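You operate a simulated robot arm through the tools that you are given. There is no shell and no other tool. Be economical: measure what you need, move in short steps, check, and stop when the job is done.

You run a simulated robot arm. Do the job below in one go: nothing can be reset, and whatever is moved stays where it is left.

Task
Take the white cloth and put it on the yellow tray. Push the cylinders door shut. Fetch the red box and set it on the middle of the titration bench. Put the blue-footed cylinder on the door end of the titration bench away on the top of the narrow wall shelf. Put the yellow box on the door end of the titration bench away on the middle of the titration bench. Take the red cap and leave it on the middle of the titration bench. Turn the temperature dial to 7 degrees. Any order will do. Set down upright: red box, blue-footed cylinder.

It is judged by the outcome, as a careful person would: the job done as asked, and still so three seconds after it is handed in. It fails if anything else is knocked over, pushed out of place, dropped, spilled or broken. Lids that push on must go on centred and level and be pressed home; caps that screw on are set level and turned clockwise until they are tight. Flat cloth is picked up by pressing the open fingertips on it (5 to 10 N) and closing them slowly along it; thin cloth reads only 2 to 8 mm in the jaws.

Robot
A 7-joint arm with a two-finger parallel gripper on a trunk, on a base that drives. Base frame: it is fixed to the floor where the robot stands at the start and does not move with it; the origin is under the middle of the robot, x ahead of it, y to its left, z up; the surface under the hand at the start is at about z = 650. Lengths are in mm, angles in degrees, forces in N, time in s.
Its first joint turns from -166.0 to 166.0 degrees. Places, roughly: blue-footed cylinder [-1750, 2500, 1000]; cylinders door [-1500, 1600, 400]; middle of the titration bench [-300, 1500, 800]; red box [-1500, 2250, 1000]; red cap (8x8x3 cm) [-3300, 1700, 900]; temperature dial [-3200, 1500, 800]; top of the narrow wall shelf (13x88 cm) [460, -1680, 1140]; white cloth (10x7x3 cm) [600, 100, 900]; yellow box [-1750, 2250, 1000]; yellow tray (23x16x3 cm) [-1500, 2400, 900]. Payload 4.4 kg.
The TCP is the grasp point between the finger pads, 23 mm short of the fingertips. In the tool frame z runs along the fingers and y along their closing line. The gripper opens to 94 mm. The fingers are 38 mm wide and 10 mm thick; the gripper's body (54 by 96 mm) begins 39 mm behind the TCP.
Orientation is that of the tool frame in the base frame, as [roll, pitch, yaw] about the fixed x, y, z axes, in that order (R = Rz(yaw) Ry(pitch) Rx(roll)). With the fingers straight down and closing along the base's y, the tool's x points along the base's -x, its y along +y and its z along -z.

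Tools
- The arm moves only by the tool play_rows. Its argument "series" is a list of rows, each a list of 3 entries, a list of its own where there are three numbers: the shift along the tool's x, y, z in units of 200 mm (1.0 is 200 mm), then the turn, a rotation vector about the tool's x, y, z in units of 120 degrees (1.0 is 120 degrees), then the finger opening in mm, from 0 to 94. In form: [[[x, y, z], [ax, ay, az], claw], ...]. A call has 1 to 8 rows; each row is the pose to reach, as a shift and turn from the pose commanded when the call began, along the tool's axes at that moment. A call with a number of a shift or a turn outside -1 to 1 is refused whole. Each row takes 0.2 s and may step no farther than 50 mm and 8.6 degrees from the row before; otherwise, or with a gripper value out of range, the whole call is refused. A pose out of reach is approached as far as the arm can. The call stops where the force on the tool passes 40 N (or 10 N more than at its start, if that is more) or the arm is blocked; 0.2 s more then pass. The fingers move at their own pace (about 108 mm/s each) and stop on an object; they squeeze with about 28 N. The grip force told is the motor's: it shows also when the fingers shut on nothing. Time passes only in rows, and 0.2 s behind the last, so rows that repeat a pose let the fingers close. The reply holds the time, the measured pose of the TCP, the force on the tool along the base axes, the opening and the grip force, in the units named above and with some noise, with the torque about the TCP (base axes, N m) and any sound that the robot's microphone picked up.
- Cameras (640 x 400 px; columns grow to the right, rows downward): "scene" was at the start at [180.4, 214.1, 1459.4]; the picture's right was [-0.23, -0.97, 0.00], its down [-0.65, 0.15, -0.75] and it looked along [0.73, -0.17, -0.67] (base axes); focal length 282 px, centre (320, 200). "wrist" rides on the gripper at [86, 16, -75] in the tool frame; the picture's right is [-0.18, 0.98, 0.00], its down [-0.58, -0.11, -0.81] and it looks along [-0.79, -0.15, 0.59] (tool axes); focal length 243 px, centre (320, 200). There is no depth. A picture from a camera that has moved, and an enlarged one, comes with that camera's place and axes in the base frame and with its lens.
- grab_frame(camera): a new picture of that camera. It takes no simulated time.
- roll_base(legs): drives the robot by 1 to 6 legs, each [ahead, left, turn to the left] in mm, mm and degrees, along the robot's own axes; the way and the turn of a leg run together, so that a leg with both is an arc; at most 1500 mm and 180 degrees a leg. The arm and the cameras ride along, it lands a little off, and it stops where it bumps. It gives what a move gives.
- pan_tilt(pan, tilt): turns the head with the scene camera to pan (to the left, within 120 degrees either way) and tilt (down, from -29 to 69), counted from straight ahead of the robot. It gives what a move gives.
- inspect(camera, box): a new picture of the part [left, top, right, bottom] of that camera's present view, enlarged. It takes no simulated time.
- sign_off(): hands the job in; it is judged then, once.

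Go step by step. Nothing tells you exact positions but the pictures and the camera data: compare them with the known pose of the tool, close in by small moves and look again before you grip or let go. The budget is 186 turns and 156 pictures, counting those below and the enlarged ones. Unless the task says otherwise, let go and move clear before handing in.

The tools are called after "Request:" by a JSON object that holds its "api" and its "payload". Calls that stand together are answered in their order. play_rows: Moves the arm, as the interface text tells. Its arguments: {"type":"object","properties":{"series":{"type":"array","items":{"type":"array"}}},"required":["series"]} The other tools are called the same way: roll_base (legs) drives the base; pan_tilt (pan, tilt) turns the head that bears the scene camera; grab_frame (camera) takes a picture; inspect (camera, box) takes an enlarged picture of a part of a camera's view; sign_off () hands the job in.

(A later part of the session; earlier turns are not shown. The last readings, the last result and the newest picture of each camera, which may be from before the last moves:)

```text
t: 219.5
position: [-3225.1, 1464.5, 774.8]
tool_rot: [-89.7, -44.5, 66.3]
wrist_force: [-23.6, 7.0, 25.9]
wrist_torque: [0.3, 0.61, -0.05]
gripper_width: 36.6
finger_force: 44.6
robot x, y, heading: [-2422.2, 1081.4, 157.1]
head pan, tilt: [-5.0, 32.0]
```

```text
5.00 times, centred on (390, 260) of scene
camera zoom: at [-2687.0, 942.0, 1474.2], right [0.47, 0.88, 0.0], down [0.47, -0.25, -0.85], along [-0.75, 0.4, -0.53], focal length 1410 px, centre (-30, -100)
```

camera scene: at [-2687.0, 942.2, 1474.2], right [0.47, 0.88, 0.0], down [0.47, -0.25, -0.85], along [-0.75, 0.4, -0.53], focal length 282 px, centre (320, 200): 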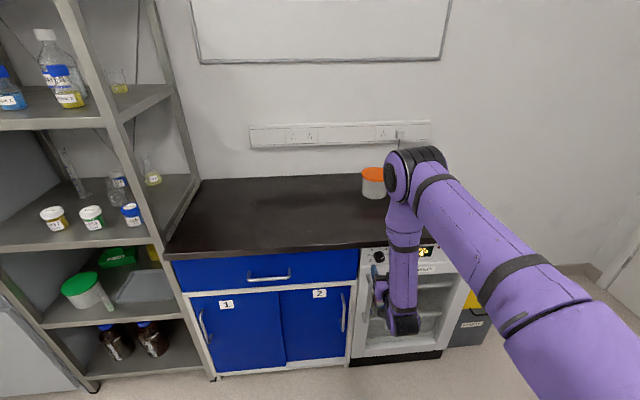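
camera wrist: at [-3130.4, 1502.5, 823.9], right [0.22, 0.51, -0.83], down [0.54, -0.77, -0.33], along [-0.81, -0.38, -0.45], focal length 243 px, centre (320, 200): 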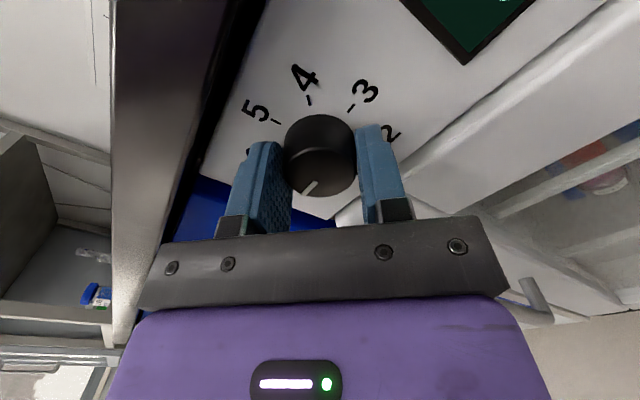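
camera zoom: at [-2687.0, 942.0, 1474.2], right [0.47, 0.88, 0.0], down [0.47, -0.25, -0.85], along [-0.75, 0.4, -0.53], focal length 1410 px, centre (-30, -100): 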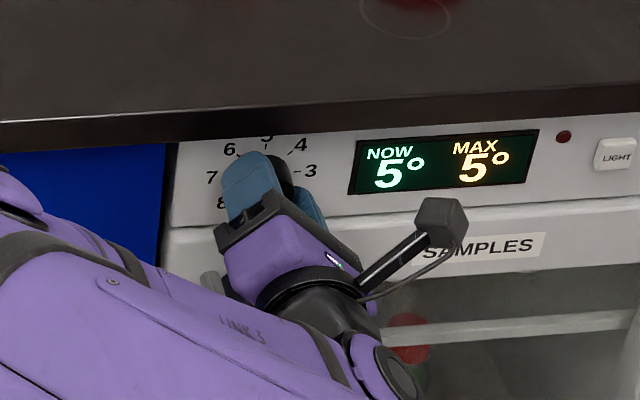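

The display is changing gradually. I'll release, back away and verify the pointer.

Request:
{"api": "play_rows", "payload": {"series": [[[0, 0, 0], [0, 0, 0], 40], [[0, 0, 0], [0, 0, 0], 60], [[0, 0, 0], [0, 0, 0], 60], [[0, 0, -0.15], [0, 0, 0], 60], [[0, 0, -0.35], [0, 0, 0], 60], [[0, 0, -0.5], [0, 0, 0], 60]]}}

Request:
{"api": "grab_frame", "payload": {"camera": "wrist"}}

Request:
{"api": "inspect", "payload": {"camera": "scene", "box": [330, 220, 450, 300]}}

```text
t: 220.9
position: [-3134.5, 1423.6, 774.5]
tool_rot: [-89.9, -44.5, 66.2]
wrist_force: [1.0, 0.2, -0.8]
wrist_torque: [-0.03, -0.01, -0.03]
gripper_width: 59.7
finger_force: 0.0
robot x, y, heading: [-2427.5, 1078.2, 157.1]
head pan, tilt: [-5.0, 32.0]
```

```text
55 pictures are left
camera wrist: at [-3038.0, 1461.2, 822.3], right [0.22, 0.51, -0.83], down [0.54, -0.77, -0.33], along [-0.81, -0.37, -0.45], focal length 243 px, centre (320, 200)
```

wrist: 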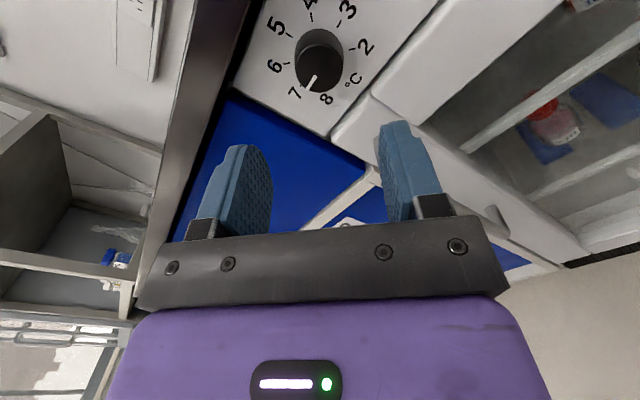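

```text
5.00 times, centred on (390, 260) of scene
camera zoom: at [-2687.5, 942.5, 1474.1], right [0.47, 0.88, 0.0], down [0.47, -0.25, -0.85], along [-0.75, 0.4, -0.53], focal length 1410 px, centre (-30, -100)
```

zoom: 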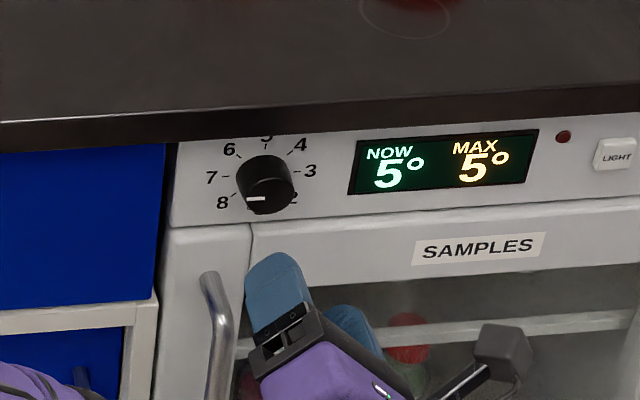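

Request:
{"api": "inspect", "payload": {"camera": "wrist", "box": [250, 0, 390, 110]}}

```text
3.64 times, centred on (320, 55) of wrist
camera zoom: at [-3038.0, 1461.2, 822.3], right [0.22, 0.51, -0.83], down [0.54, -0.77, -0.33], along [-0.81, -0.37, -0.45], focal length 882 px, centre (320, 727)
```

zoom: 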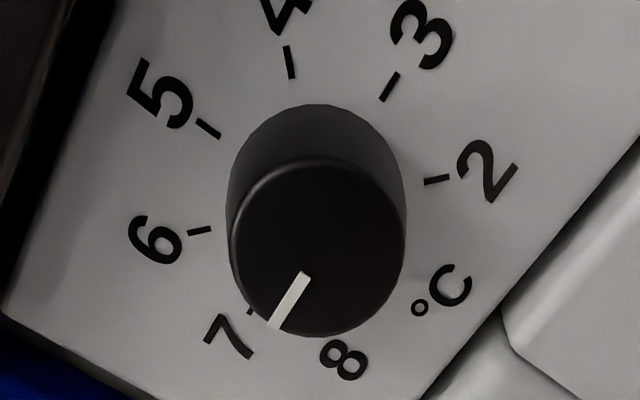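

The pointer is on 7. Next is the red cap: I'll raise the arm, rotate back and point the hand down.

Request:
{"api": "play_rows", "payload": {"series": [[[0.16, -0.163, 0], [0, 0, 0.0625], 60], [[0.32, -0.326, 0], [0, 0, 0.125], 60], [[0.48, -0.49, 0], [0, 0, 0.1875], 60], [[0.64, -0.65, 0], [0, 0, 0.25], 60], [[0.8, -0.81, 0], [0, 0, 0.3125], 60], [[0.96, -0.97, 0], [0, 0, 0.375], 60]]}}

Request:
{"api": "play_rows", "payload": {"series": [[[0, -0.07, 0], [-0.07, 0, 0], 94], [[0, -0.14, 0], [-0.14, 0, 0], 94], [[0, -0.21, 0], [-0.21, 0, 0], 94], [[0, -0.28, 0], [-0.28, 0, 0], 94], [[0, -0.35, 0], [-0.35, 0, 0], 94], [[0, -0.42, 0], [-0.42, 0, 0], 94], [[0, -0.49, 0], [-0.49, 0, 0], 94], [[0, -0.5, 0], [-0.56, 0, 0], 94]]}}

Request:
{"api": "play_rows", "payload": {"series": [[[0, 0, 0], [-0.07, 0, 0], 94], [[0, 0, 0], [-0.14, 0, 0], 94], [[0, 0, 0], [-0.19, 0, 0], 94]]}}

Request:
{"api": "grab_frame", "payload": {"camera": "scene"}}

```text
t: 222.3
position: [-3135.0, 1426.7, 1046.6]
tool_rot: [-90.0, 0.6, 66.4]
wrist_force: [-1.0, -0.1, 0.6]
wrist_torque: [0.01, 0.03, 0.01]
gripper_width: 60.2
finger_force: 0.2
robot x, y, heading: [-2426.1, 1080.4, 157.0]
head pan, tilt: [-5.0, 32.0]
```

```text
t: 224.3
position: [-3166.4, 1301.4, 1142.7]
tool_rot: [-157.8, -0.9, 79.7]
wrist_force: [0.5, -0.9, 0.6]
wrist_torque: [0.01, 0.01, -0.04]
gripper_width: 94.2
finger_force: 0.1
robot x, y, heading: [-2423.2, 1080.2, 157.3]
head pan, tilt: [-5.0, 32.0]
stopped in row 8: the arm was blocked; the commanded pose is now the measured one
```

```text
t: 225.1
position: [-3165.8, 1299.3, 1142.8]
tool_rot: [179.3, -0.8, 79.6]
wrist_force: [0.6, -0.2, 0.2]
wrist_torque: [-0.01, 0.04, -0.04]
gripper_width: 93.9
finger_force: 0.0
robot x, y, heading: [-2423.2, 1079.7, 157.3]
head pan, tilt: [-5.0, 32.0]
```

```text
52 pictures are left
camera scene: at [-2687.0, 942.2, 1474.2], right [0.47, 0.88, 0.0], down [0.47, -0.25, -0.85], along [-0.75, 0.4, -0.53], focal length 282 px, centre (320, 200)
```

scene: 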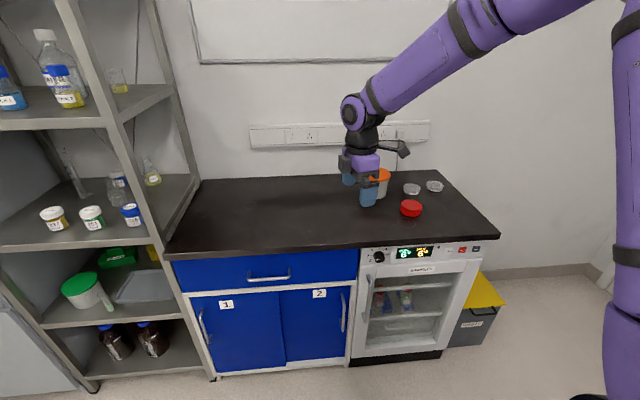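

The hand points down again. I'll move the base 200 ahead and 120 right, then check the cap from above.

Request:
{"api": "roll_base", "payload": {"legs": [[0, -120, 0], [200, 0, 0]]}}

Request:
{"api": "grab_frame", "payload": {"camera": "scene"}}

```text
t: 227.6
position: [-3304.1, 1494.0, 1143.3]
tool_rot: [179.5, -0.9, 79.5]
wrist_force: [0.3, 0.6, 0.9]
wrist_torque: [0.03, 0.0, 0.0]
gripper_width: 94.1
finger_force: 0.0
robot x, y, heading: [-2562.2, 1275.2, 157.0]
head pan, tilt: [-5.0, 32.0]
```

```text
51 pictures are left
camera scene: at [-2827.4, 1135.3, 1474.1], right [0.47, 0.88, 0.0], down [0.47, -0.25, -0.85], along [-0.75, 0.4, -0.53], focal length 282 px, centre (320, 200)
```

scene: 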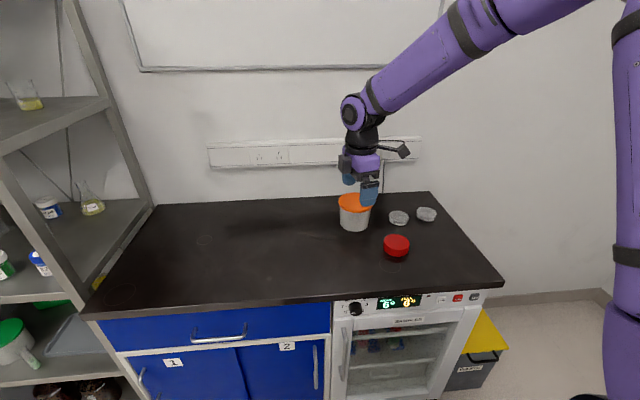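

Request:
{"api": "play_rows", "payload": {"series": [[[0.2, -0.07, 0], [0, 0, 0], 94], [[0.4, -0.14, 0.05], [0, 0, 0], 94], [[0.6, -0.22, 0.15], [0, 0, 0], 94], [[0.8, -0.3, 0.25], [0, 0, 0], 94], [[0.965, -0.36, 0.4], [0, 0, 0], 94], [[0.965, -0.36, 0.6], [0, 0, 0], 94]]}}

Request:
{"api": "grab_frame", "payload": {"camera": "wrist"}}

Request:
{"api": "inspect", "payload": {"camera": "scene", "box": [320, 170, 460, 275]}}

```text
t: 229.0
position: [-3339.7, 1697.5, 1027.1]
tool_rot: [179.4, -0.7, 79.6]
wrist_force: [0.4, -0.9, 0.4]
wrist_torque: [0.02, 0.01, 0.0]
gripper_width: 93.9
finger_force: 0.1
robot x, y, heading: [-2567.0, 1266.8, 157.2]
head pan, tilt: [-5.0, 32.0]
```

```text
50 pictures are left
camera wrist: at [-3312.2, 1779.8, 1101.7], right [0.93, -0.36, 0.01], down [-0.22, -0.56, 0.8], along [-0.28, -0.75, -0.6], focal length 243 px, centre (320, 200)
```

wrist: 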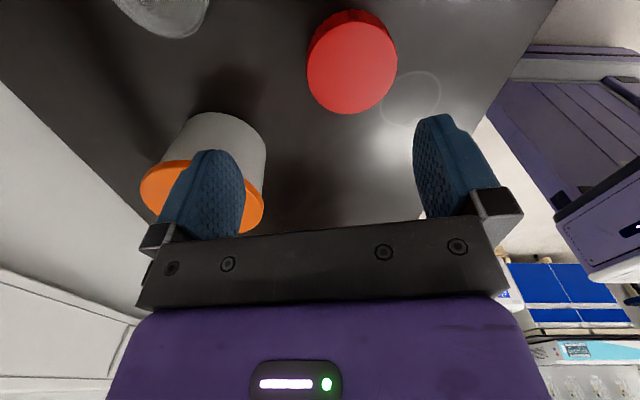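

```text
3.81 times, centred on (390, 222) of scene
camera zoom: at [-2827.0, 1135.1, 1474.2], right [0.47, 0.88, 0.0], down [0.47, -0.25, -0.85], along [-0.75, 0.4, -0.53], focal length 1074 px, centre (53, 114)
```

zoom: 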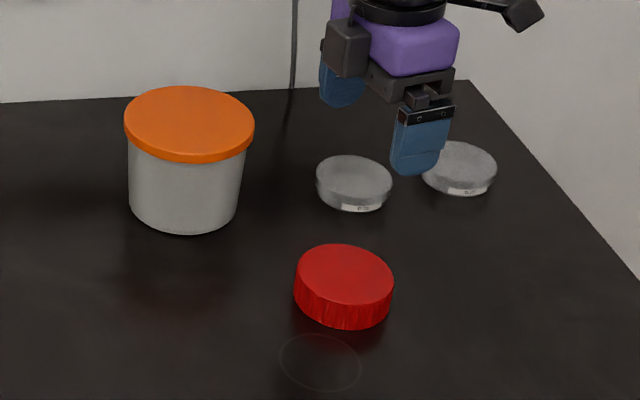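

The cap is centred at about (−3324, 1677). I'll correct, lower to just above it and check again.

Request:
{"api": "play_rows", "payload": {"series": [[[-0.085, 0.097, 0.1], [0, 0, 0], 94], [[-0.085, 0.097, 0.3], [0, 0, 0], 94], [[-0.085, 0.097, 0.5], [0, 0, 0], 94], [[-0.085, 0.097, 0.57], [0, 0, 0], 94]]}}

Request:
{"api": "grab_frame", "payload": {"camera": "wrist"}}

Request:
{"api": "inspect", "payload": {"camera": "scene", "box": [340, 190, 460, 280]}}

```text
t: 230.0
position: [-3322.8, 1679.0, 913.3]
tool_rot: [179.5, -0.7, 79.7]
wrist_force: [0.3, 0.4, 0.2]
wrist_torque: [0.02, 0.02, 0.0]
gripper_width: 93.9
finger_force: 0.1
robot x, y, heading: [-2563.0, 1267.9, 157.3]
head pan, tilt: [-5.0, 32.0]
```

```text
48 pictures are left
camera wrist: at [-3293.8, 1760.4, 987.7], right [0.93, -0.36, 0.01], down [-0.22, -0.56, 0.8], along [-0.28, -0.75, -0.6], focal length 243 px, centre (320, 200)
```

wrist: 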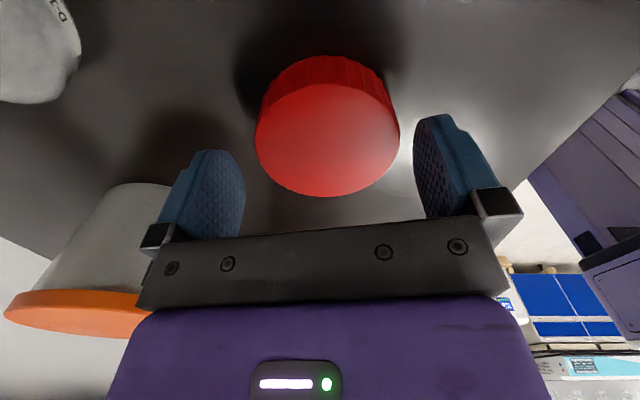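

```text
4.44 times, centred on (400, 235) of scene
camera zoom: at [-2827.1, 1135.2, 1474.2], right [0.47, 0.88, 0.0], down [0.47, -0.25, -0.85], along [-0.75, 0.4, -0.53], focal length 1254 px, centre (-36, 44)
```

zoom: 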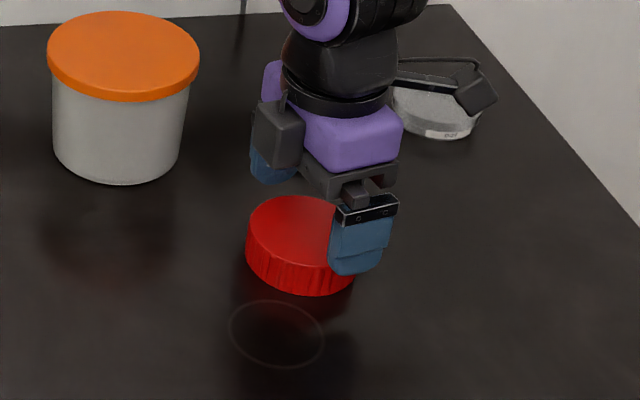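

Request:
{"api": "play_rows", "payload": {"series": [[[0, 0.02, 0.06], [0, 0, 0], 94], [[0, 0.02, 0.12], [0, 0, 0], 94], [[0, 0.02, 0.165], [0, 0, 0], 94], [[0, 0.02, 0.18], [0, 0, 0], 94]]}}

```text
t: 230.9
position: [-3321.1, 1679.4, 882.8]
tool_rot: [179.9, -0.9, 79.8]
wrist_force: [8.4, -4.0, 17.8]
wrist_torque: [-0.24, 0.72, 0.24]
gripper_width: 89.8
finger_force: 0.1
robot x, y, heading: [-2565.3, 1270.8, 157.0]
head pan, tilt: [-5.0, 32.0]
stopped in row 4: the force on the tool passed its limit at 50 N (the readings are from after the stop); the commanded pose is now the measured one
```

Request:
{"api": "grab_frame", "payload": {"camera": "wrist"}}

Request:
{"api": "inspect", "payload": {"camera": "scene", "box": [340, 190, 460, 280]}}

```text
46 pictures are left
camera wrist: at [-3291.2, 1761.2, 958.3], right [0.93, -0.36, 0.0], down [-0.21, -0.56, 0.8], along [-0.29, -0.74, -0.6], focal length 243 px, centre (320, 200)
```

wrist: 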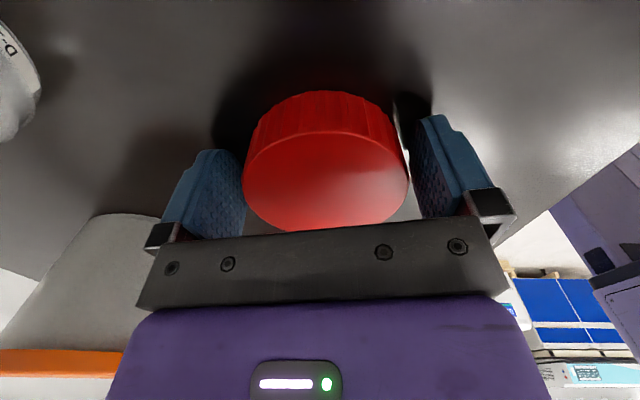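

```text
4.44 times, centred on (400, 235) of scene
camera zoom: at [-2826.2, 1134.8, 1474.3], right [0.47, 0.88, 0.0], down [0.47, -0.25, -0.85], along [-0.75, 0.4, -0.53], focal length 1254 px, centre (-36, 44)
```

zoom: 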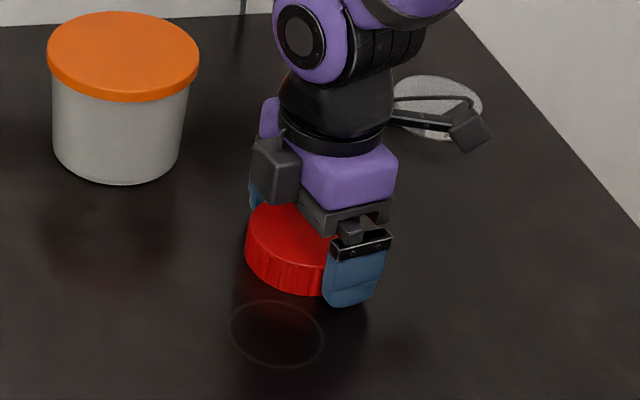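

The fingers straddle the cap and the tips are on the counter (z≈859). I'll rise 3 mm, grip and lift.

Request:
{"api": "play_rows", "payload": {"series": [[[0, 0, -0.015], [0, 0, 0], 92], [[0, 0, -0.015], [0, 0, 0], 70], [[0, 0, -0.015], [0, 0, 0], 60], [[0, 0, -0.015], [0, 0, 0], 60], [[0, 0, -0.1], [0, 0, 0], 60], [[0, 0, -0.3], [0, 0, 0], 60], [[0, 0, -0.5], [0, 0, 0], 60], [[0, 0, -0.7], [0, 0, 0], 60]]}}

Request:
{"api": "grab_frame", "payload": {"camera": "wrist"}}

```text
t: 232.7
position: [-3321.8, 1680.4, 1021.8]
tool_rot: [179.8, -0.7, 79.6]
wrist_force: [0.5, 0.8, -0.6]
wrist_torque: [0.0, 0.01, -0.01]
gripper_width: 75.7
finger_force: 28.1
robot x, y, heading: [-2560.0, 1275.8, 157.2]
head pan, tilt: [-5.0, 32.0]
```

```text
44 pictures are left
camera wrist: at [-3292.2, 1761.3, 1095.7], right [0.93, -0.36, 0.0], down [-0.22, -0.56, 0.8], along [-0.28, -0.74, -0.6], focal length 243 px, centre (320, 200)
```

wrist: 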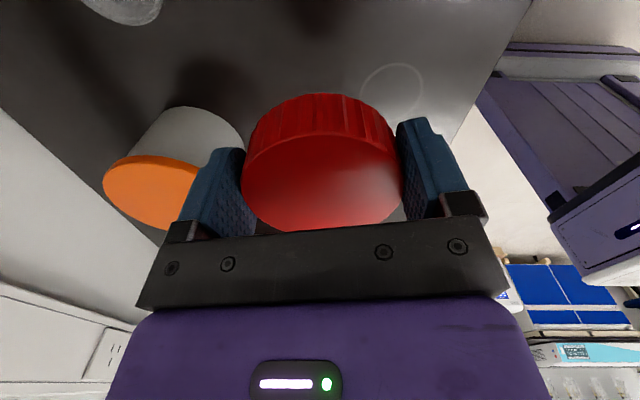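

The cap is held. I'll raise it and pull it in, back off, turn to the bench and strafe to the middle.

Request:
{"api": "play_rows", "payload": {"series": [[[0, 0, -0.2], [0, 0, 0], 60], [[0, 0, -0.4], [0, 0, 0], 60], [[0, 0, -0.65], [0, 0, 0], 60], [[-0.05, 0.22, -0.65], [0, 0, 0], 60], [[-0.1, 0.44, -0.65], [0, 0, 0], 60], [[-0.15, 0.66, -0.65], [0, 0, 0], 60], [[-0.2, 0.88, -0.65], [0, 0, 0], 60], [[-0.215, 0.977, -0.65], [0, 0, 0], 60]]}}

Request:
{"api": "roll_base", "payload": {"legs": [[-700, 0, 0], [0, 0, -88], [170, 0, 0], [0, -1250, 0]]}}

Request:
{"api": "pan_tilt", "payload": {"pan": -20, "tilt": 48}}

Request:
{"api": "grab_frame", "payload": {"camera": "scene"}}

```text
t: 234.5
position: [-3137.0, 1599.5, 1150.2]
tool_rot: [179.9, -0.9, 79.7]
wrist_force: [-0.2, -0.1, -1.0]
wrist_torque: [0.02, 0.0, 0.0]
gripper_width: 75.7
finger_force: 27.9
robot x, y, heading: [-2564.6, 1271.3, 157.3]
head pan, tilt: [-5.0, 32.0]
```

```text
t: 249.2
position: [-367.4, 1349.0, 1151.0]
tool_rot: [179.9, -0.8, -5.4]
wrist_force: [-0.3, -0.3, 0.9]
wrist_torque: [0.02, -0.01, -0.02]
gripper_width: 75.6
finger_force: 28.2
robot x, y, heading: [-646.2, 750.4, 72.2]
head pan, tilt: [-5.0, 32.0]
```

```text
t: 250.0
position: [-368.0, 1349.0, 1152.1]
tool_rot: [179.9, -0.8, -5.5]
wrist_force: [0.4, -0.7, -0.7]
wrist_torque: [-0.01, 0.02, -0.01]
gripper_width: 75.5
finger_force: 28.4
robot x, y, heading: [-643.5, 751.1, 72.2]
head pan, tilt: [-20.0, 48.0]
```

```text
43 pictures are left
camera scene: at [-790.2, 978.6, 1450.5], right [0.79, -0.61, 0.0], down [-0.46, -0.59, -0.67], along [0.41, 0.53, -0.74], focal length 282 px, centre (320, 200)
```

scene: 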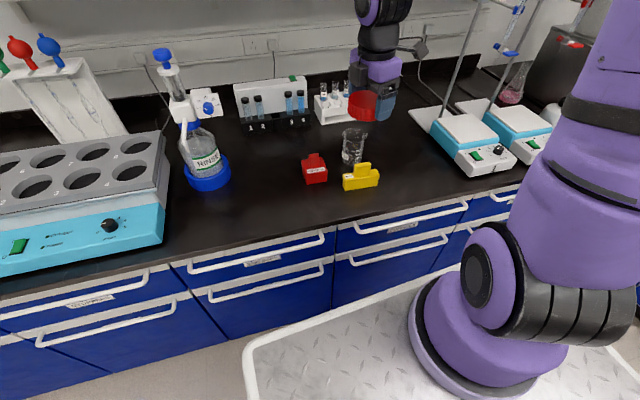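

I'll bring the cap to the right of the beaker, about (−174, 1443), and lower to check.

Request:
{"api": "play_rows", "payload": {"series": [[[0.18, -0.11, 0], [0, 0, 0], 60], [[0.36, -0.22, 0], [0, 0, 0], 60], [[0.54, -0.33, 0], [0, 0, 0], 60], [[0.72, -0.44, 0.1], [0, 0, 0], 60], [[0.92, -0.56, 0.2], [0, 0, 0], 60], [[0.92, -0.56, 0.44], [0, 0, 0], 60], [[0.92, -0.56, 0.68], [0, 0, 0], 60], [[0.92, -0.56, 0.9], [0, 0, 0], 60]]}}

Request:
{"api": "grab_frame", "payload": {"camera": "scene"}}

Request:
{"api": "grab_frame", "payload": {"camera": "wrist"}}

```text
refused: row 5 steps farther than a row can; nothing moved
```

```text
42 pictures are left
camera scene: at [-790.2, 978.6, 1450.5], right [0.79, -0.61, 0.0], down [-0.46, -0.59, -0.67], along [0.41, 0.53, -0.74], focal length 282 px, centre (320, 200)
```

scene: 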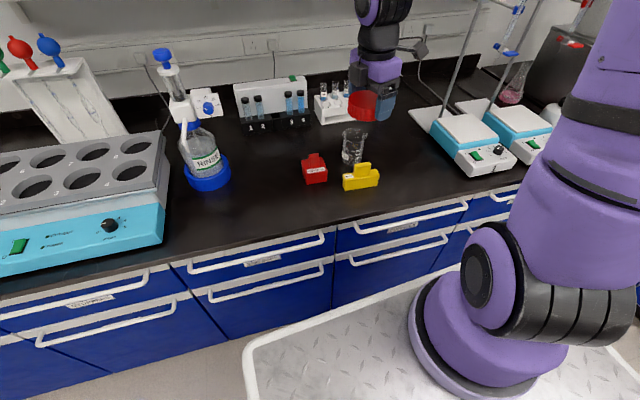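

```text
41 pictures are left
camera wrist: at [-286.5, 1326.0, 1226.3], right [-0.28, -0.96, 0.0], down [-0.58, 0.17, 0.8], along [-0.77, 0.22, -0.6], focal length 243 px, centre (320, 200)
```

wrist: 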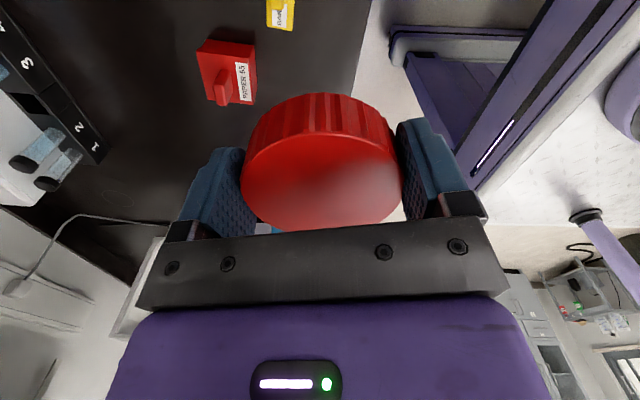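

Request:
{"api": "play_rows", "payload": {"series": [[[0.18, -0.11, 0], [0, 0, 0], 60], [[0.36, -0.22, 0], [0, 0, 0], 60], [[0.54, -0.33, 0], [0, 0, 0], 60], [[0.73, -0.44, 0], [0, 0, 0], 60], [[0.92, -0.56, 0.05], [0, 0, 0], 60], [[0.92, -0.56, 0.29], [0, 0, 0], 60], [[0.92, -0.56, 0.53], [0, 0, 0], 60], [[0.92, -0.56, 0.77], [0, 0, 0], 60]]}}

Request:
{"api": "inspect", "payload": {"camera": "scene", "box": [280, 60, 480, 210]}}

```text
t: 251.8
position: [-174.2, 1441.8, 1002.6]
tool_rot: [180.0, -0.9, -5.3]
wrist_force: [0.3, 0.2, 0.8]
wrist_torque: [0.03, 0.01, 0.01]
gripper_width: 75.7
finger_force: 27.2
robot x, y, heading: [-644.4, 751.3, 72.1]
head pan, tilt: [-20.0, 48.0]
```

```text
2.67 times, centred on (380, 135) of scene
camera zoom: at [-790.4, 978.2, 1450.5], right [0.79, -0.62, 0.0], down [-0.46, -0.59, -0.67], along [0.41, 0.53, -0.74], focal length 752 px, centre (160, 373)
```

zoom: 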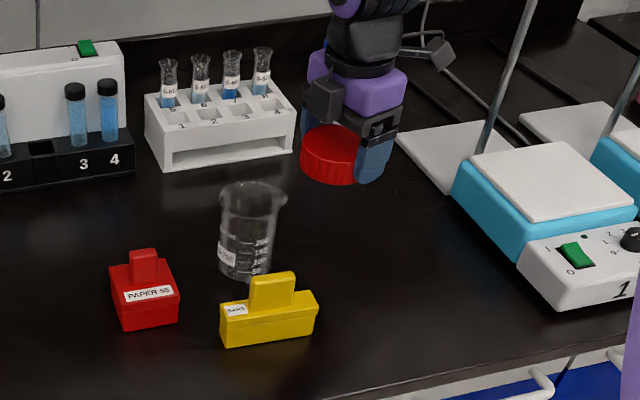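

Gap to the beaker looks small, so I'll shift 20 mm further right and lower.

Request:
{"api": "play_rows", "payload": {"series": [[[0.1, 0.03, 0.2], [0, 0, 0], 60], [[0.1, 0.03, 0.4], [0, 0, 0], 60], [[0.1, 0.03, 0.53], [0, 0, 0], 60], [[0.1, 0.03, 0.56], [0, 0, 0], 60], [[0.1, 0.03, 0.58], [0, 0, 0], 60], [[0.1, 0.03, 0.6], [0, 0, 0], 60], [[0.1, 0.03, 0.62], [0, 0, 0], 60]]}}

Request:
{"api": "inspect", "payload": {"camera": "scene", "box": [320, 80, 460, 185]}}

```text
t: 253.4
position: [-151.3, 1435.2, 874.3]
tool_rot: [-180.0, -0.9, -5.4]
wrist_force: [0.0, 0.4, -0.6]
wrist_torque: [0.0, -0.03, -0.04]
gripper_width: 75.5
finger_force: 27.4
robot x, y, heading: [-644.2, 749.1, 71.9]
head pan, tilt: [-20.0, 48.0]
```

```text
3.81 times, centred on (390, 132) of scene
camera zoom: at [-790.1, 978.6, 1450.5], right [0.79, -0.62, 0.0], down [-0.46, -0.59, -0.67], along [0.41, 0.53, -0.74], focal length 1074 px, centre (53, 457)
```

zoom: 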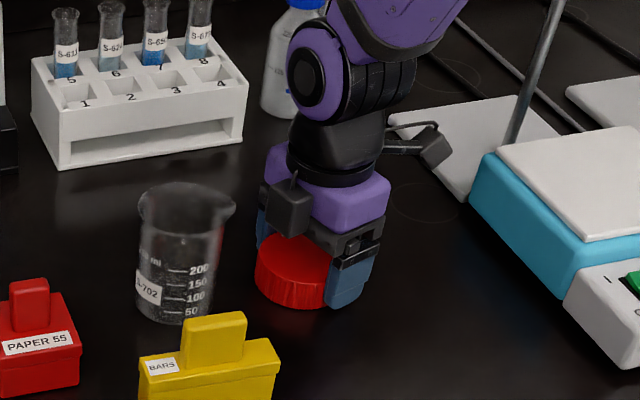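

Almost down: I'll feel for contact in 2 mm steps.

Request:
{"api": "play_rows", "payload": {"series": [[[0, 0, 0.012], [0, 0, 0], 60], [[0, 0, 0.024], [0, 0, 0], 60]]}}

```text
t: 254.0
position: [-150.7, 1435.9, 873.8]
tool_rot: [180.0, -0.9, -5.3]
wrist_force: [-1.4, -0.4, 37.6]
wrist_torque: [-1.11, 0.8, 0.26]
gripper_width: 75.7
finger_force: 28.5
robot x, y, heading: [-643.3, 750.6, 72.0]
head pan, tilt: [-20.0, 48.0]
```

Request:
{"api": "play_rows", "payload": {"series": [[[0, 0, -0.02], [0, 0, 0], 60], [[0, 0, -0.02], [0, 0, 0], 94], [[0, 0, -0.02], [0, 0, 0], 94], [[0, 0, -0.1], [0, 0, 0], 94], [[0, 0, -0.3], [0, 0, 0], 94], [[0, 0, -0.5], [0, 0, 0], 94], [[0, 0, -0.75], [0, 0, 0], 94], [[0, 0, -0.98], [0, 0, 0], 94]]}}

Request:
{"api": "inspect", "payload": {"camera": "scene", "box": [280, 60, 480, 210]}}

```text
t: 255.8
position: [-153.0, 1434.4, 1068.4]
tool_rot: [179.8, -0.8, -5.4]
wrist_force: [-0.6, -0.7, -0.1]
wrist_torque: [-0.01, 0.02, -0.05]
gripper_width: 94.1
finger_force: 0.1
robot x, y, heading: [-648.8, 752.4, 72.1]
head pan, tilt: [-20.0, 48.0]
```

```text
2.67 times, centred on (380, 135) of scene
camera zoom: at [-789.7, 979.1, 1450.4], right [0.79, -0.62, 0.0], down [-0.46, -0.59, -0.67], along [0.41, 0.53, -0.74], focal length 752 px, centre (160, 373)
```

zoom: 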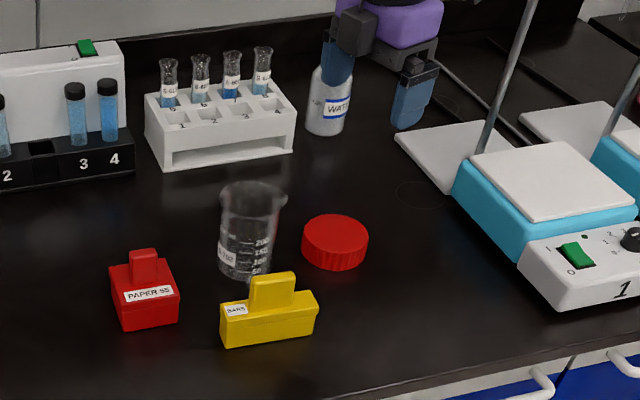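

The cap is down in the middle. Last is the blue-footed cylinder: I'll pull in, straighten the heading and strafe left to the door end.

Request:
{"api": "play_rows", "payload": {"series": [[[0, 0, -0.2], [0, 0, 0], 94], [[0, 0, -0.4], [0, 0, 0], 94], [[-0.06, 0.2, -0.4], [0, 0, 0], 94], [[-0.12, 0.4, -0.4], [0, 0, 0], 94], [[-0.18, 0.6, -0.4], [0, 0, 0], 94], [[-0.24, 0.8, -0.4], [0, 0, 0], 94], [[-0.29, 0.955, -0.4], [0, 0, 0], 94]]}}

Request:
{"api": "roll_base", "payload": {"legs": [[0, 0, -4.6], [0, 870, 0], [0, 860, 0]]}}

Request:
{"api": "pan_tilt", "payload": {"pan": -10, "tilt": 40}}

Request:
{"api": "grab_frame", "payload": {"camera": "scene"}}

```text
t: 257.4
position: [-231.4, 1252.5, 1147.1]
tool_rot: [179.9, -0.8, -5.4]
wrist_force: [0.9, 0.6, -0.2]
wrist_torque: [-0.02, 0.04, 0.01]
gripper_width: 94.3
finger_force: 0.1
robot x, y, heading: [-643.4, 749.2, 71.9]
head pan, tilt: [-20.0, 48.0]
```

```text
t: 266.6
position: [-1778.4, 1882.2, 1146.3]
tool_rot: [179.9, -0.9, -10.8]
wrist_force: [-0.5, -0.3, 0.5]
wrist_torque: [0.02, 0.04, -0.02]
gripper_width: 94.1
finger_force: 0.0
robot x, y, heading: [-2235.8, 1421.8, 66.6]
head pan, tilt: [-20.0, 48.0]
```

```text
t: 267.3
position: [-1779.0, 1881.5, 1146.7]
tool_rot: [179.8, -0.9, -10.7]
wrist_force: [-0.2, -0.2, 0.0]
wrist_torque: [0.01, -0.01, -0.02]
gripper_width: 94.2
finger_force: 0.1
robot x, y, heading: [-2238.5, 1419.6, 66.6]
head pan, tilt: [-10.0, 40.0]
```

```text
37 pictures are left
camera scene: at [-2368.0, 1675.3, 1461.9], right [0.84, -0.55, 0.0], down [-0.35, -0.54, -0.77], along [0.42, 0.64, -0.64], focal length 282 px, centre (320, 200)
```

scene: 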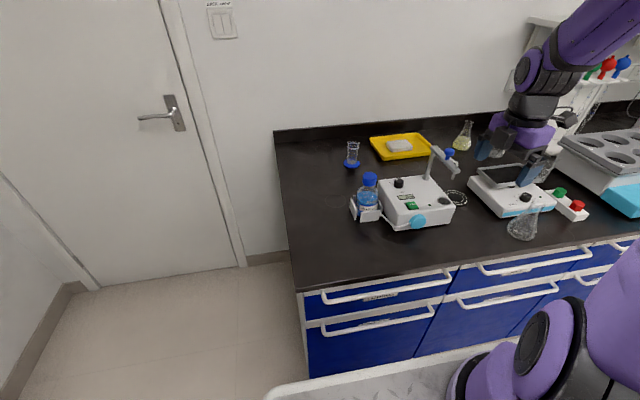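

The cylinder is at about (−1745, 2398). I'll approach with the base and move the hand over it, high.

Request:
{"api": "roll_base", "payload": {"legs": [[110, 0, 0.6]]}}

Request:
{"api": "play_rows", "payload": {"series": [[[-0.05, -0.22, 0], [0, 0, 0], 94], [[-0.1, -0.45, 0], [0, 0, 0], 94], [[-0.145, -0.677, 0], [0, 0, 0], 94]]}}

Request:
{"api": "play_rows", "payload": {"series": [[[-0.05, -0.22, 0], [0, 0, 0], 94], [[-0.1, -0.45, 0], [0, 0, 0], 94], [[-0.145, -0.677, 0], [0, 0, 0], 94]]}}

Request:
{"api": "play_rows", "payload": {"series": [[[-0.05, -0.22, 0], [0, 0, 0], 94], [[-0.1, -0.45, 0], [0, 0, 0], 94], [[-0.145, -0.677, 0.1], [0, 0, 0], 94]]}}

Request:
{"api": "grab_frame", "payload": {"camera": "wrist"}}

Request:
{"api": "inspect", "payload": {"camera": "scene", "box": [300, 60, 480, 190]}}

```text
t: 268.5
position: [-1740.1, 1991.4, 1146.7]
tool_rot: [180.0, -0.9, -10.1]
wrist_force: [-0.3, -1.0, 0.4]
wrist_torque: [-0.02, 0.01, 0.02]
gripper_width: 93.8
finger_force: 0.0
robot x, y, heading: [-2192.3, 1521.0, 67.5]
head pan, tilt: [-10.0, 40.0]
```

```text
t: 269.3
position: [-1745.6, 2128.6, 1147.8]
tool_rot: [179.9, -0.9, -10.1]
wrist_force: [0.2, -0.8, 0.8]
wrist_torque: [0.06, 0.0, 0.01]
gripper_width: 94.2
finger_force: 0.1
robot x, y, heading: [-2192.1, 1521.9, 67.3]
head pan, tilt: [-10.0, 40.0]
```

```text
t: 270.1
position: [-1749.6, 2265.2, 1145.7]
tool_rot: [179.9, -0.9, -10.1]
wrist_force: [0.6, -1.4, 0.8]
wrist_torque: [0.05, 0.02, 0.02]
gripper_width: 94.2
finger_force: 0.1
robot x, y, heading: [-2191.2, 1522.2, 67.5]
head pan, tilt: [-10.0, 40.0]
```

```text
refused: row 3 steps farther than a row can; nothing moved
```

```text
36 pictures are left
camera wrist: at [-1670.7, 2235.5, 1221.1], right [-0.35, -0.94, 0.0], down [-0.57, 0.21, 0.8], along [-0.74, 0.28, -0.6], focal length 243 px, centre (320, 200)
```

wrist: 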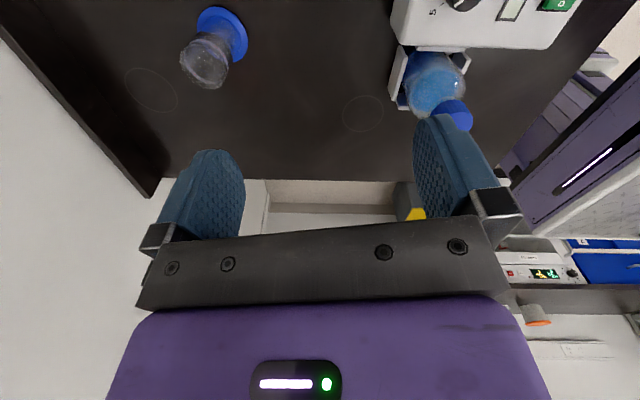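

```text
3.08 times, centred on (390, 125) of scene
camera zoom: at [-2327.3, 1776.2, 1462.0], right [0.84, -0.54, 0.0], down [-0.35, -0.54, -0.77], along [0.41, 0.65, -0.64], focal length 868 px, centre (105, 431)
```

zoom: 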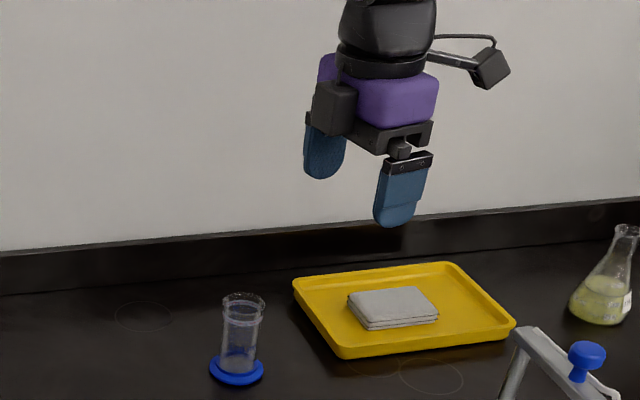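

The cylinder axis is near (−1744, 2397), with its rim at z≈950. I'll move over it and lower to just above the rim.

Request:
{"api": "play_rows", "payload": {"series": [[[-0.03, -0.2, 0], [0, 0, 0], 94], [[-0.06, -0.42, 0], [0, 0, 0], 94], [[-0.088, -0.655, 0], [0, 0, 0], 94], [[-0.088, -0.655, 0.2], [0, 0, 0], 94], [[-0.088, -0.655, 0.4], [0, 0, 0], 94], [[-0.088, -0.655, 0.6], [0, 0, 0], 94], [[-0.088, -0.655, 0.72], [0, 0, 0], 94]]}}

Request:
{"api": "grab_frame", "payload": {"camera": "wrist"}}

Request:
{"api": "inspect", "payload": {"camera": "scene", "box": [310, 90, 430, 180]}}

```text
t: 271.7
position: [-1741.8, 2399.0, 1000.5]
tool_rot: [180.0, -1.0, -10.1]
wrist_force: [-0.1, -1.5, 0.6]
wrist_torque: [0.02, -0.04, -0.03]
gripper_width: 93.9
finger_force: 0.0
robot x, y, heading: [-2193.6, 1523.0, 67.3]
head pan, tilt: [-10.0, 40.0]
```

```text
34 pictures are left
camera wrist: at [-1662.7, 2367.2, 1075.3], right [-0.35, -0.94, 0.0], down [-0.57, 0.21, 0.8], along [-0.74, 0.28, -0.6], focal length 243 px, centre (320, 200)
```

wrist: 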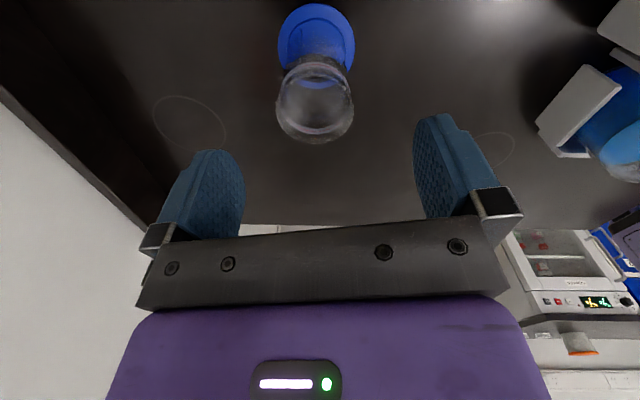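

```text
4.44 times, centred on (370, 135) of scene
camera zoom: at [-2327.5, 1776.6, 1462.0], right [0.84, -0.54, 0.0], down [-0.35, -0.54, -0.77], along [0.41, 0.65, -0.64], focal length 1254 px, centre (98, 489)
```

zoom: 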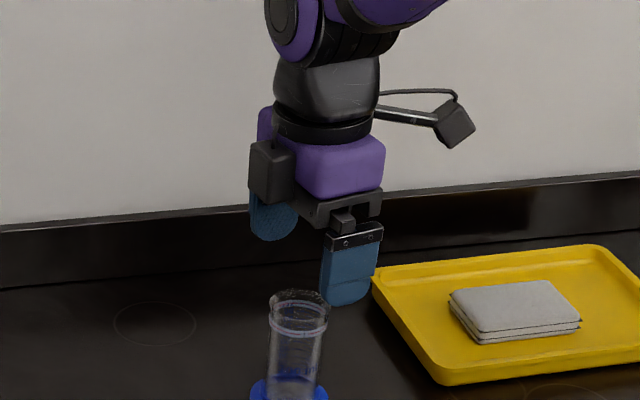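

Request:
{"api": "play_rows", "payload": {"series": [[[0.045, -0.012, 0], [0, 0, 0], 94], [[0.045, -0.012, 0.15], [0, 0, 0], 94], [[0.045, -0.012, 0.3], [0, 0, 0], 94], [[0.045, -0.012, 0.375], [0, 0, 0], 94]]}}

Request:
{"api": "grab_frame", "payload": {"camera": "wrist"}}

```text
t: 272.7
position: [-1732.8, 2397.0, 926.0]
tool_rot: [180.0, -0.9, -10.2]
wrist_force: [0.3, -0.2, -0.3]
wrist_torque: [0.01, 0.0, -0.01]
gripper_width: 93.7
finger_force: 0.1
robot x, y, heading: [-2191.8, 1522.6, 67.4]
head pan, tilt: [-10.0, 40.0]
```

```text
32 pictures are left
camera wrist: at [-1652.9, 2367.6, 1001.5], right [-0.35, -0.94, 0.0], down [-0.57, 0.21, 0.8], along [-0.75, 0.28, -0.6], focal length 243 px, centre (320, 200)
```

wrist: 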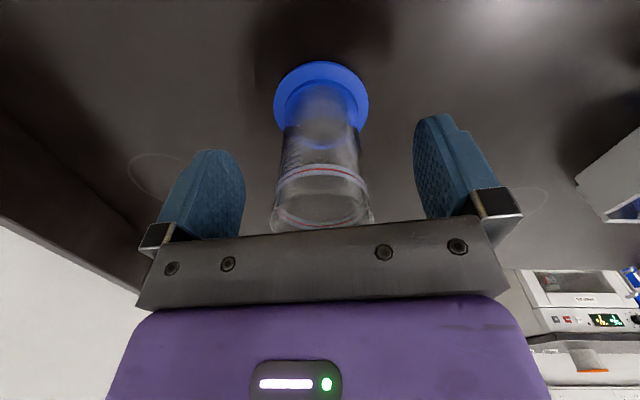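

Centred on the cylinder. I'll close gently and lift a little.

Request:
{"api": "play_rows", "payload": {"series": [[[0, 0, 0], [0, 0, 0], 75], [[0, 0, 0], [0, 0, 0], 60], [[0, 0, 0], [0, 0, 0], 48], [[0, 0, 0], [0, 0, 0], 38], [[0, 0, 0], [0, 0, 0], 25], [[0, 0, 0], [0, 0, 0], 25]]}}

Request:
{"api": "play_rows", "payload": {"series": [[[0, 0, -0.1], [0, 0, 0], 25], [[0, 0, -0.3], [0, 0, 0], 25], [[0, 0, -0.5], [0, 0, 0], 25], [[0, 0, -0.7], [0, 0, 0], 25], [[0, 0, -0.9], [0, 0, 0], 25]]}}

Request:
{"api": "grab_frame", "payload": {"camera": "wrist"}}

```text
t: 274.1
position: [-1733.9, 2397.9, 926.7]
tool_rot: [179.9, -0.8, -10.2]
wrist_force: [0.5, 0.5, 0.9]
wrist_torque: [0.1, -0.02, -0.02]
gripper_width: 44.6
finger_force: 27.5
robot x, y, heading: [-2189.5, 1526.8, 67.4]
head pan, tilt: [-10.0, 40.0]
```

```text
t: 275.3
position: [-1734.6, 2396.7, 1105.1]
tool_rot: [179.8, -0.7, -10.1]
wrist_force: [0.1, -0.4, -2.1]
wrist_torque: [-0.02, -0.03, -0.05]
gripper_width: 44.4
finger_force: 28.1
robot x, y, heading: [-2191.5, 1523.5, 67.3]
head pan, tilt: [-10.0, 40.0]
```

```text
31 pictures are left
camera wrist: at [-1654.7, 2367.4, 1179.4], right [-0.35, -0.94, 0.0], down [-0.56, 0.21, 0.8], along [-0.75, 0.28, -0.6], focal length 243 px, centre (320, 200)
```

wrist: 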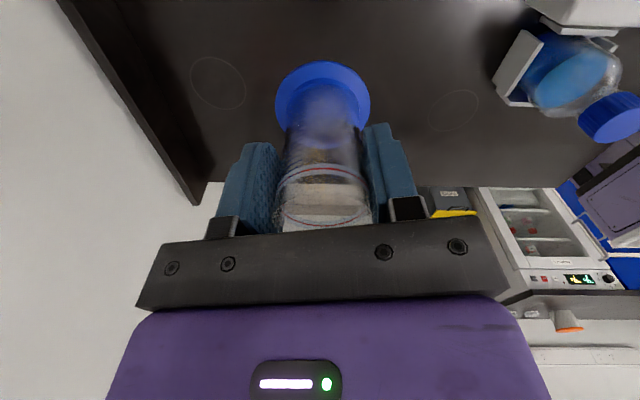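

The cylinder is held. I'll raise it and pull it in over the bottles, then back off and strafe right along the bench.

Request:
{"api": "play_rows", "payload": {"series": [[[0, 0, -0.2], [0, 0, 0], 25], [[0, 0, -0.45], [0, 0, 0], 25], [[-0.04, 0.2, -0.45], [0, 0, 0], 25], [[-0.09, 0.4, -0.45], [0, 0, 0], 25], [[-0.13, 0.6, -0.45], [0, 0, 0], 25], [[-0.18, 0.8, -0.45], [0, 0, 0], 25], [[-0.217, 0.975, -0.45], [0, 0, 0], 25]]}}

Request:
{"api": "play_rows", "payload": {"series": [[[-0.04, 0.2, 0], [0, 0, 0], 25], [[-0.09, 0.4, 0], [0, 0, 0], 25], [[-0.13, 0.6, 0], [0, 0, 0], 25]]}}

Request:
{"api": "roll_base", "payload": {"legs": [[-165, 0, 0], [0, -1250, 0], [0, -1240, 0]]}}

Request:
{"api": "pan_tilt", "payload": {"pan": -60, "tilt": 40}}

Request:
{"api": "grab_frame", "payload": {"camera": "scene"}}

```text
t: 276.9
position: [-1814.1, 2215.4, 1194.2]
tool_rot: [180.0, -1.0, -10.1]
wrist_force: [-0.1, 0.5, -1.3]
wrist_torque: [-0.02, 0.02, -0.02]
gripper_width: 44.4
finger_force: 28.0
robot x, y, heading: [-2190.5, 1524.5, 67.4]
head pan, tilt: [-10.0, 40.0]
```

```text
t: 277.7
position: [-1857.8, 2101.5, 1197.0]
tool_rot: [179.9, -1.0, -10.0]
wrist_force: [0.9, 0.4, -2.2]
wrist_torque: [-0.02, -0.01, 0.01]
gripper_width: 44.4
finger_force: 28.1
robot x, y, heading: [-2194.4, 1524.1, 67.6]
head pan, tilt: [-10.0, 40.0]
```

```text
t: 290.9
position: [372.1, 1046.3, 1196.2]
tool_rot: [179.9, -1.0, -9.2]
wrist_force: [0.1, 0.1, -2.1]
wrist_torque: [0.01, -0.06, -0.01]
gripper_width: 44.0
finger_force: 28.2
robot x, y, heading: [46.5, 464.3, 68.5]
head pan, tilt: [-10.0, 40.0]
```

```text
t: 292.0
position: [371.6, 1046.9, 1196.3]
tool_rot: [180.0, -0.9, -9.3]
wrist_force: [-0.3, 0.1, 0.2]
wrist_torque: [-0.02, -0.02, 0.05]
gripper_width: 44.4
finger_force: 28.1
robot x, y, heading: [49.8, 461.5, 68.1]
head pan, tilt: [-60.0, 40.0]
```

```text
30 pictures are left
camera scene: at [-51.4, 653.9, 1461.9], right [0.15, -0.99, 0.0], down [-0.64, -0.09, -0.77], along [0.76, 0.11, -0.64], focal length 282 px, centre (320, 200)
```

scene: 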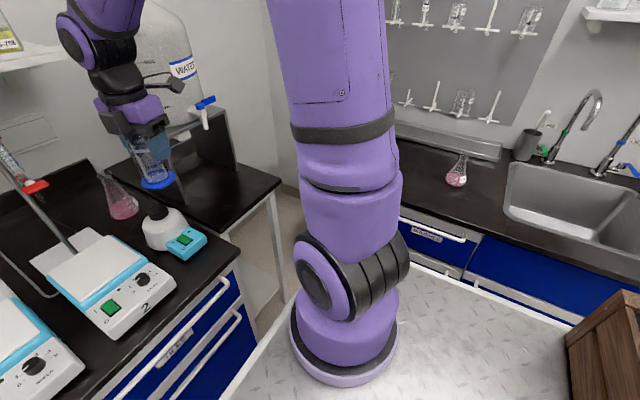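

Clear. I'll turn right 90° to face the sink wall and check the lane ahead to the right.

Request:
{"api": "roll_base", "payload": {"legs": [[0, 0, -90.5]]}}

Request:
{"api": "pan_tilt", "payload": {"pan": -75, "tilt": 30}}

Request:
{"api": "grab_frame", "payload": {"camera": "scene"}}

```text
t: 296.2
position: [634.2, 145.4, 1196.6]
tool_rot: [179.9, -0.9, -98.4]
wrist_force: [-0.5, 0.4, -1.7]
wrist_torque: [0.0, 0.03, -0.02]
gripper_width: 44.5
finger_force: 27.8
robot x, y, heading: [48.4, 463.8, -20.8]
head pan, tilt: [-60.0, 40.0]
```

```text
t: 297.0
position: [635.3, 144.9, 1196.7]
tool_rot: [179.9, -0.9, -98.5]
wrist_force: [-0.2, -0.8, -1.9]
wrist_torque: [-0.02, 0.0, -0.01]
gripper_width: 44.2
finger_force: 27.7
robot x, y, heading: [45.6, 464.3, -21.0]
head pan, tilt: [-75.0, 30.0]
```

```text
29 pictures are left
camera scene: at [214.0, 555.3, 1477.2], right [-0.99, 0.1, 0.0], down [0.05, 0.5, -0.87], along [-0.09, -0.86, -0.5], focal length 282 px, centre (320, 200)
```

scene: 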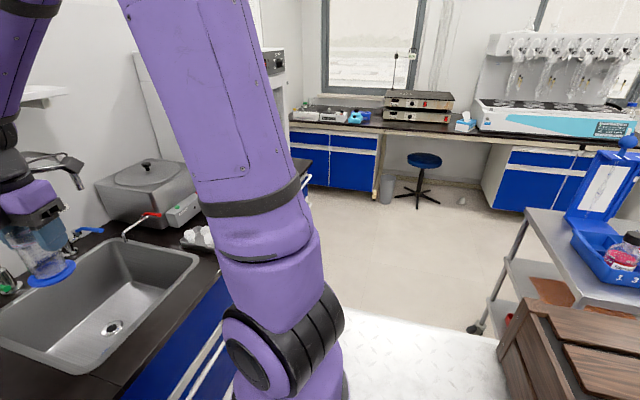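

The lane is safer driven nose-first. I'll turn right another 90° and drive ahead alongside the sink counter.

Request:
{"api": "roll_base", "payload": {"legs": [[0, -40, 0], [0, 0, -91.6], [0, 60, 0]]}}

Request:
{"api": "pan_tilt", "payload": {"pan": 25, "tilt": 25}}

Request:
{"api": "grab_frame", "payload": {"camera": "scene"}}

```text
t: 302.4
position: [-254.5, -171.6, 1197.2]
tool_rot: [179.8, -0.9, 169.1]
wrist_force: [0.1, 0.0, -0.6]
wrist_torque: [-0.01, -0.03, 0.0]
gripper_width: 44.5
finger_force: 28.0
robot x, y, heading: [83.8, 405.5, -113.4]
head pan, tilt: [-75.0, 30.0]
```

```text
t: 304.1
position: [-254.4, -172.3, 1196.5]
tool_rot: [179.9, -0.9, 169.1]
wrist_force: [-0.5, 0.0, -0.1]
wrist_torque: [-0.01, 0.0, 0.0]
gripper_width: 44.7
finger_force: 27.7
robot x, y, heading: [85.3, 404.5, -113.1]
head pan, tilt: [25.0, 25.0]
```

```text
28 pictures are left
camera scene: at [264.8, 123.2, 1485.2], right [-1.0, -0.03, 0.0], down [-0.01, 0.42, -0.91], along [0.03, -0.91, -0.42], focal length 282 px, centre (320, 200)
```

scene: 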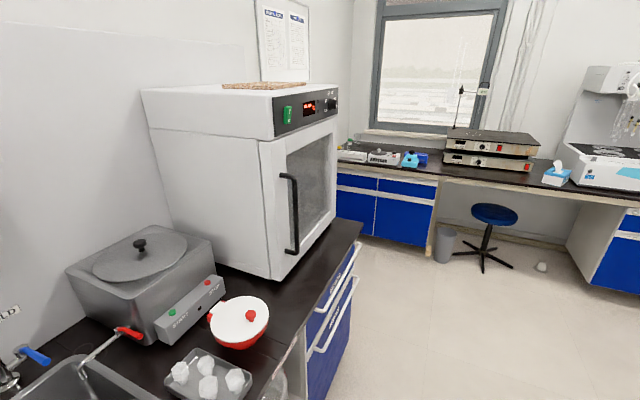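

The oven stands on the counter's end and the shelf must lie beyond it. I'll drive ahead 1390, turn left to face the wall and look.

Request:
{"api": "roll_base", "payload": {"legs": [[700, 0, 0.5], [690, 0, 0], [0, 0, 90]]}}

Request:
{"api": "pan_tilt", "payload": {"pan": -15, "tilt": 20}}

Request:
{"api": "grab_frame", "payload": {"camera": "scene"}}

```text
t: 315.2
position: [126.7, -1213.3, 1198.0]
tool_rot: [179.9, -0.9, -100.1]
wrist_force: [0.0, -0.9, -2.3]
wrist_torque: [0.0, 0.01, 0.0]
gripper_width: 44.6
finger_force: 28.1
robot x, y, heading: [-452.6, -882.5, -22.7]
head pan, tilt: [25.0, 25.0]
```

```text
t: 316.2
position: [126.9, -1214.1, 1196.8]
tool_rot: [179.9, -0.9, -100.1]
wrist_force: [0.2, 0.2, -1.5]
wrist_torque: [-0.03, 0.07, 0.01]
gripper_width: 44.3
finger_force: 28.4
robot x, y, heading: [-453.0, -878.7, -22.6]
head pan, tilt: [-15.0, 20.0]
```

```text
27 pictures are left
camera scene: at [-196.4, -759.5, 1493.3], right [-0.61, -0.79, 0.0], down [-0.27, 0.21, -0.94], along [0.74, -0.57, -0.34], focal length 282 px, centre (320, 200)
```

scene: 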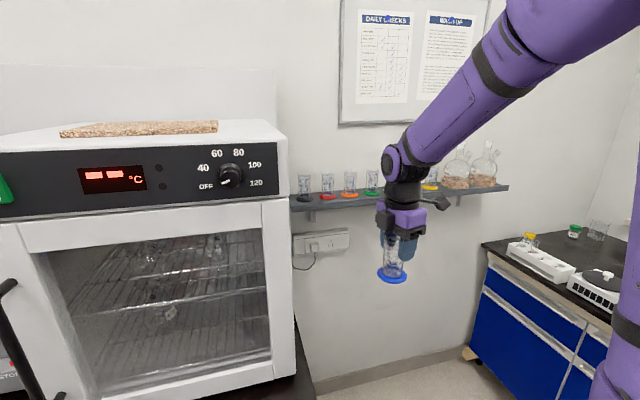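

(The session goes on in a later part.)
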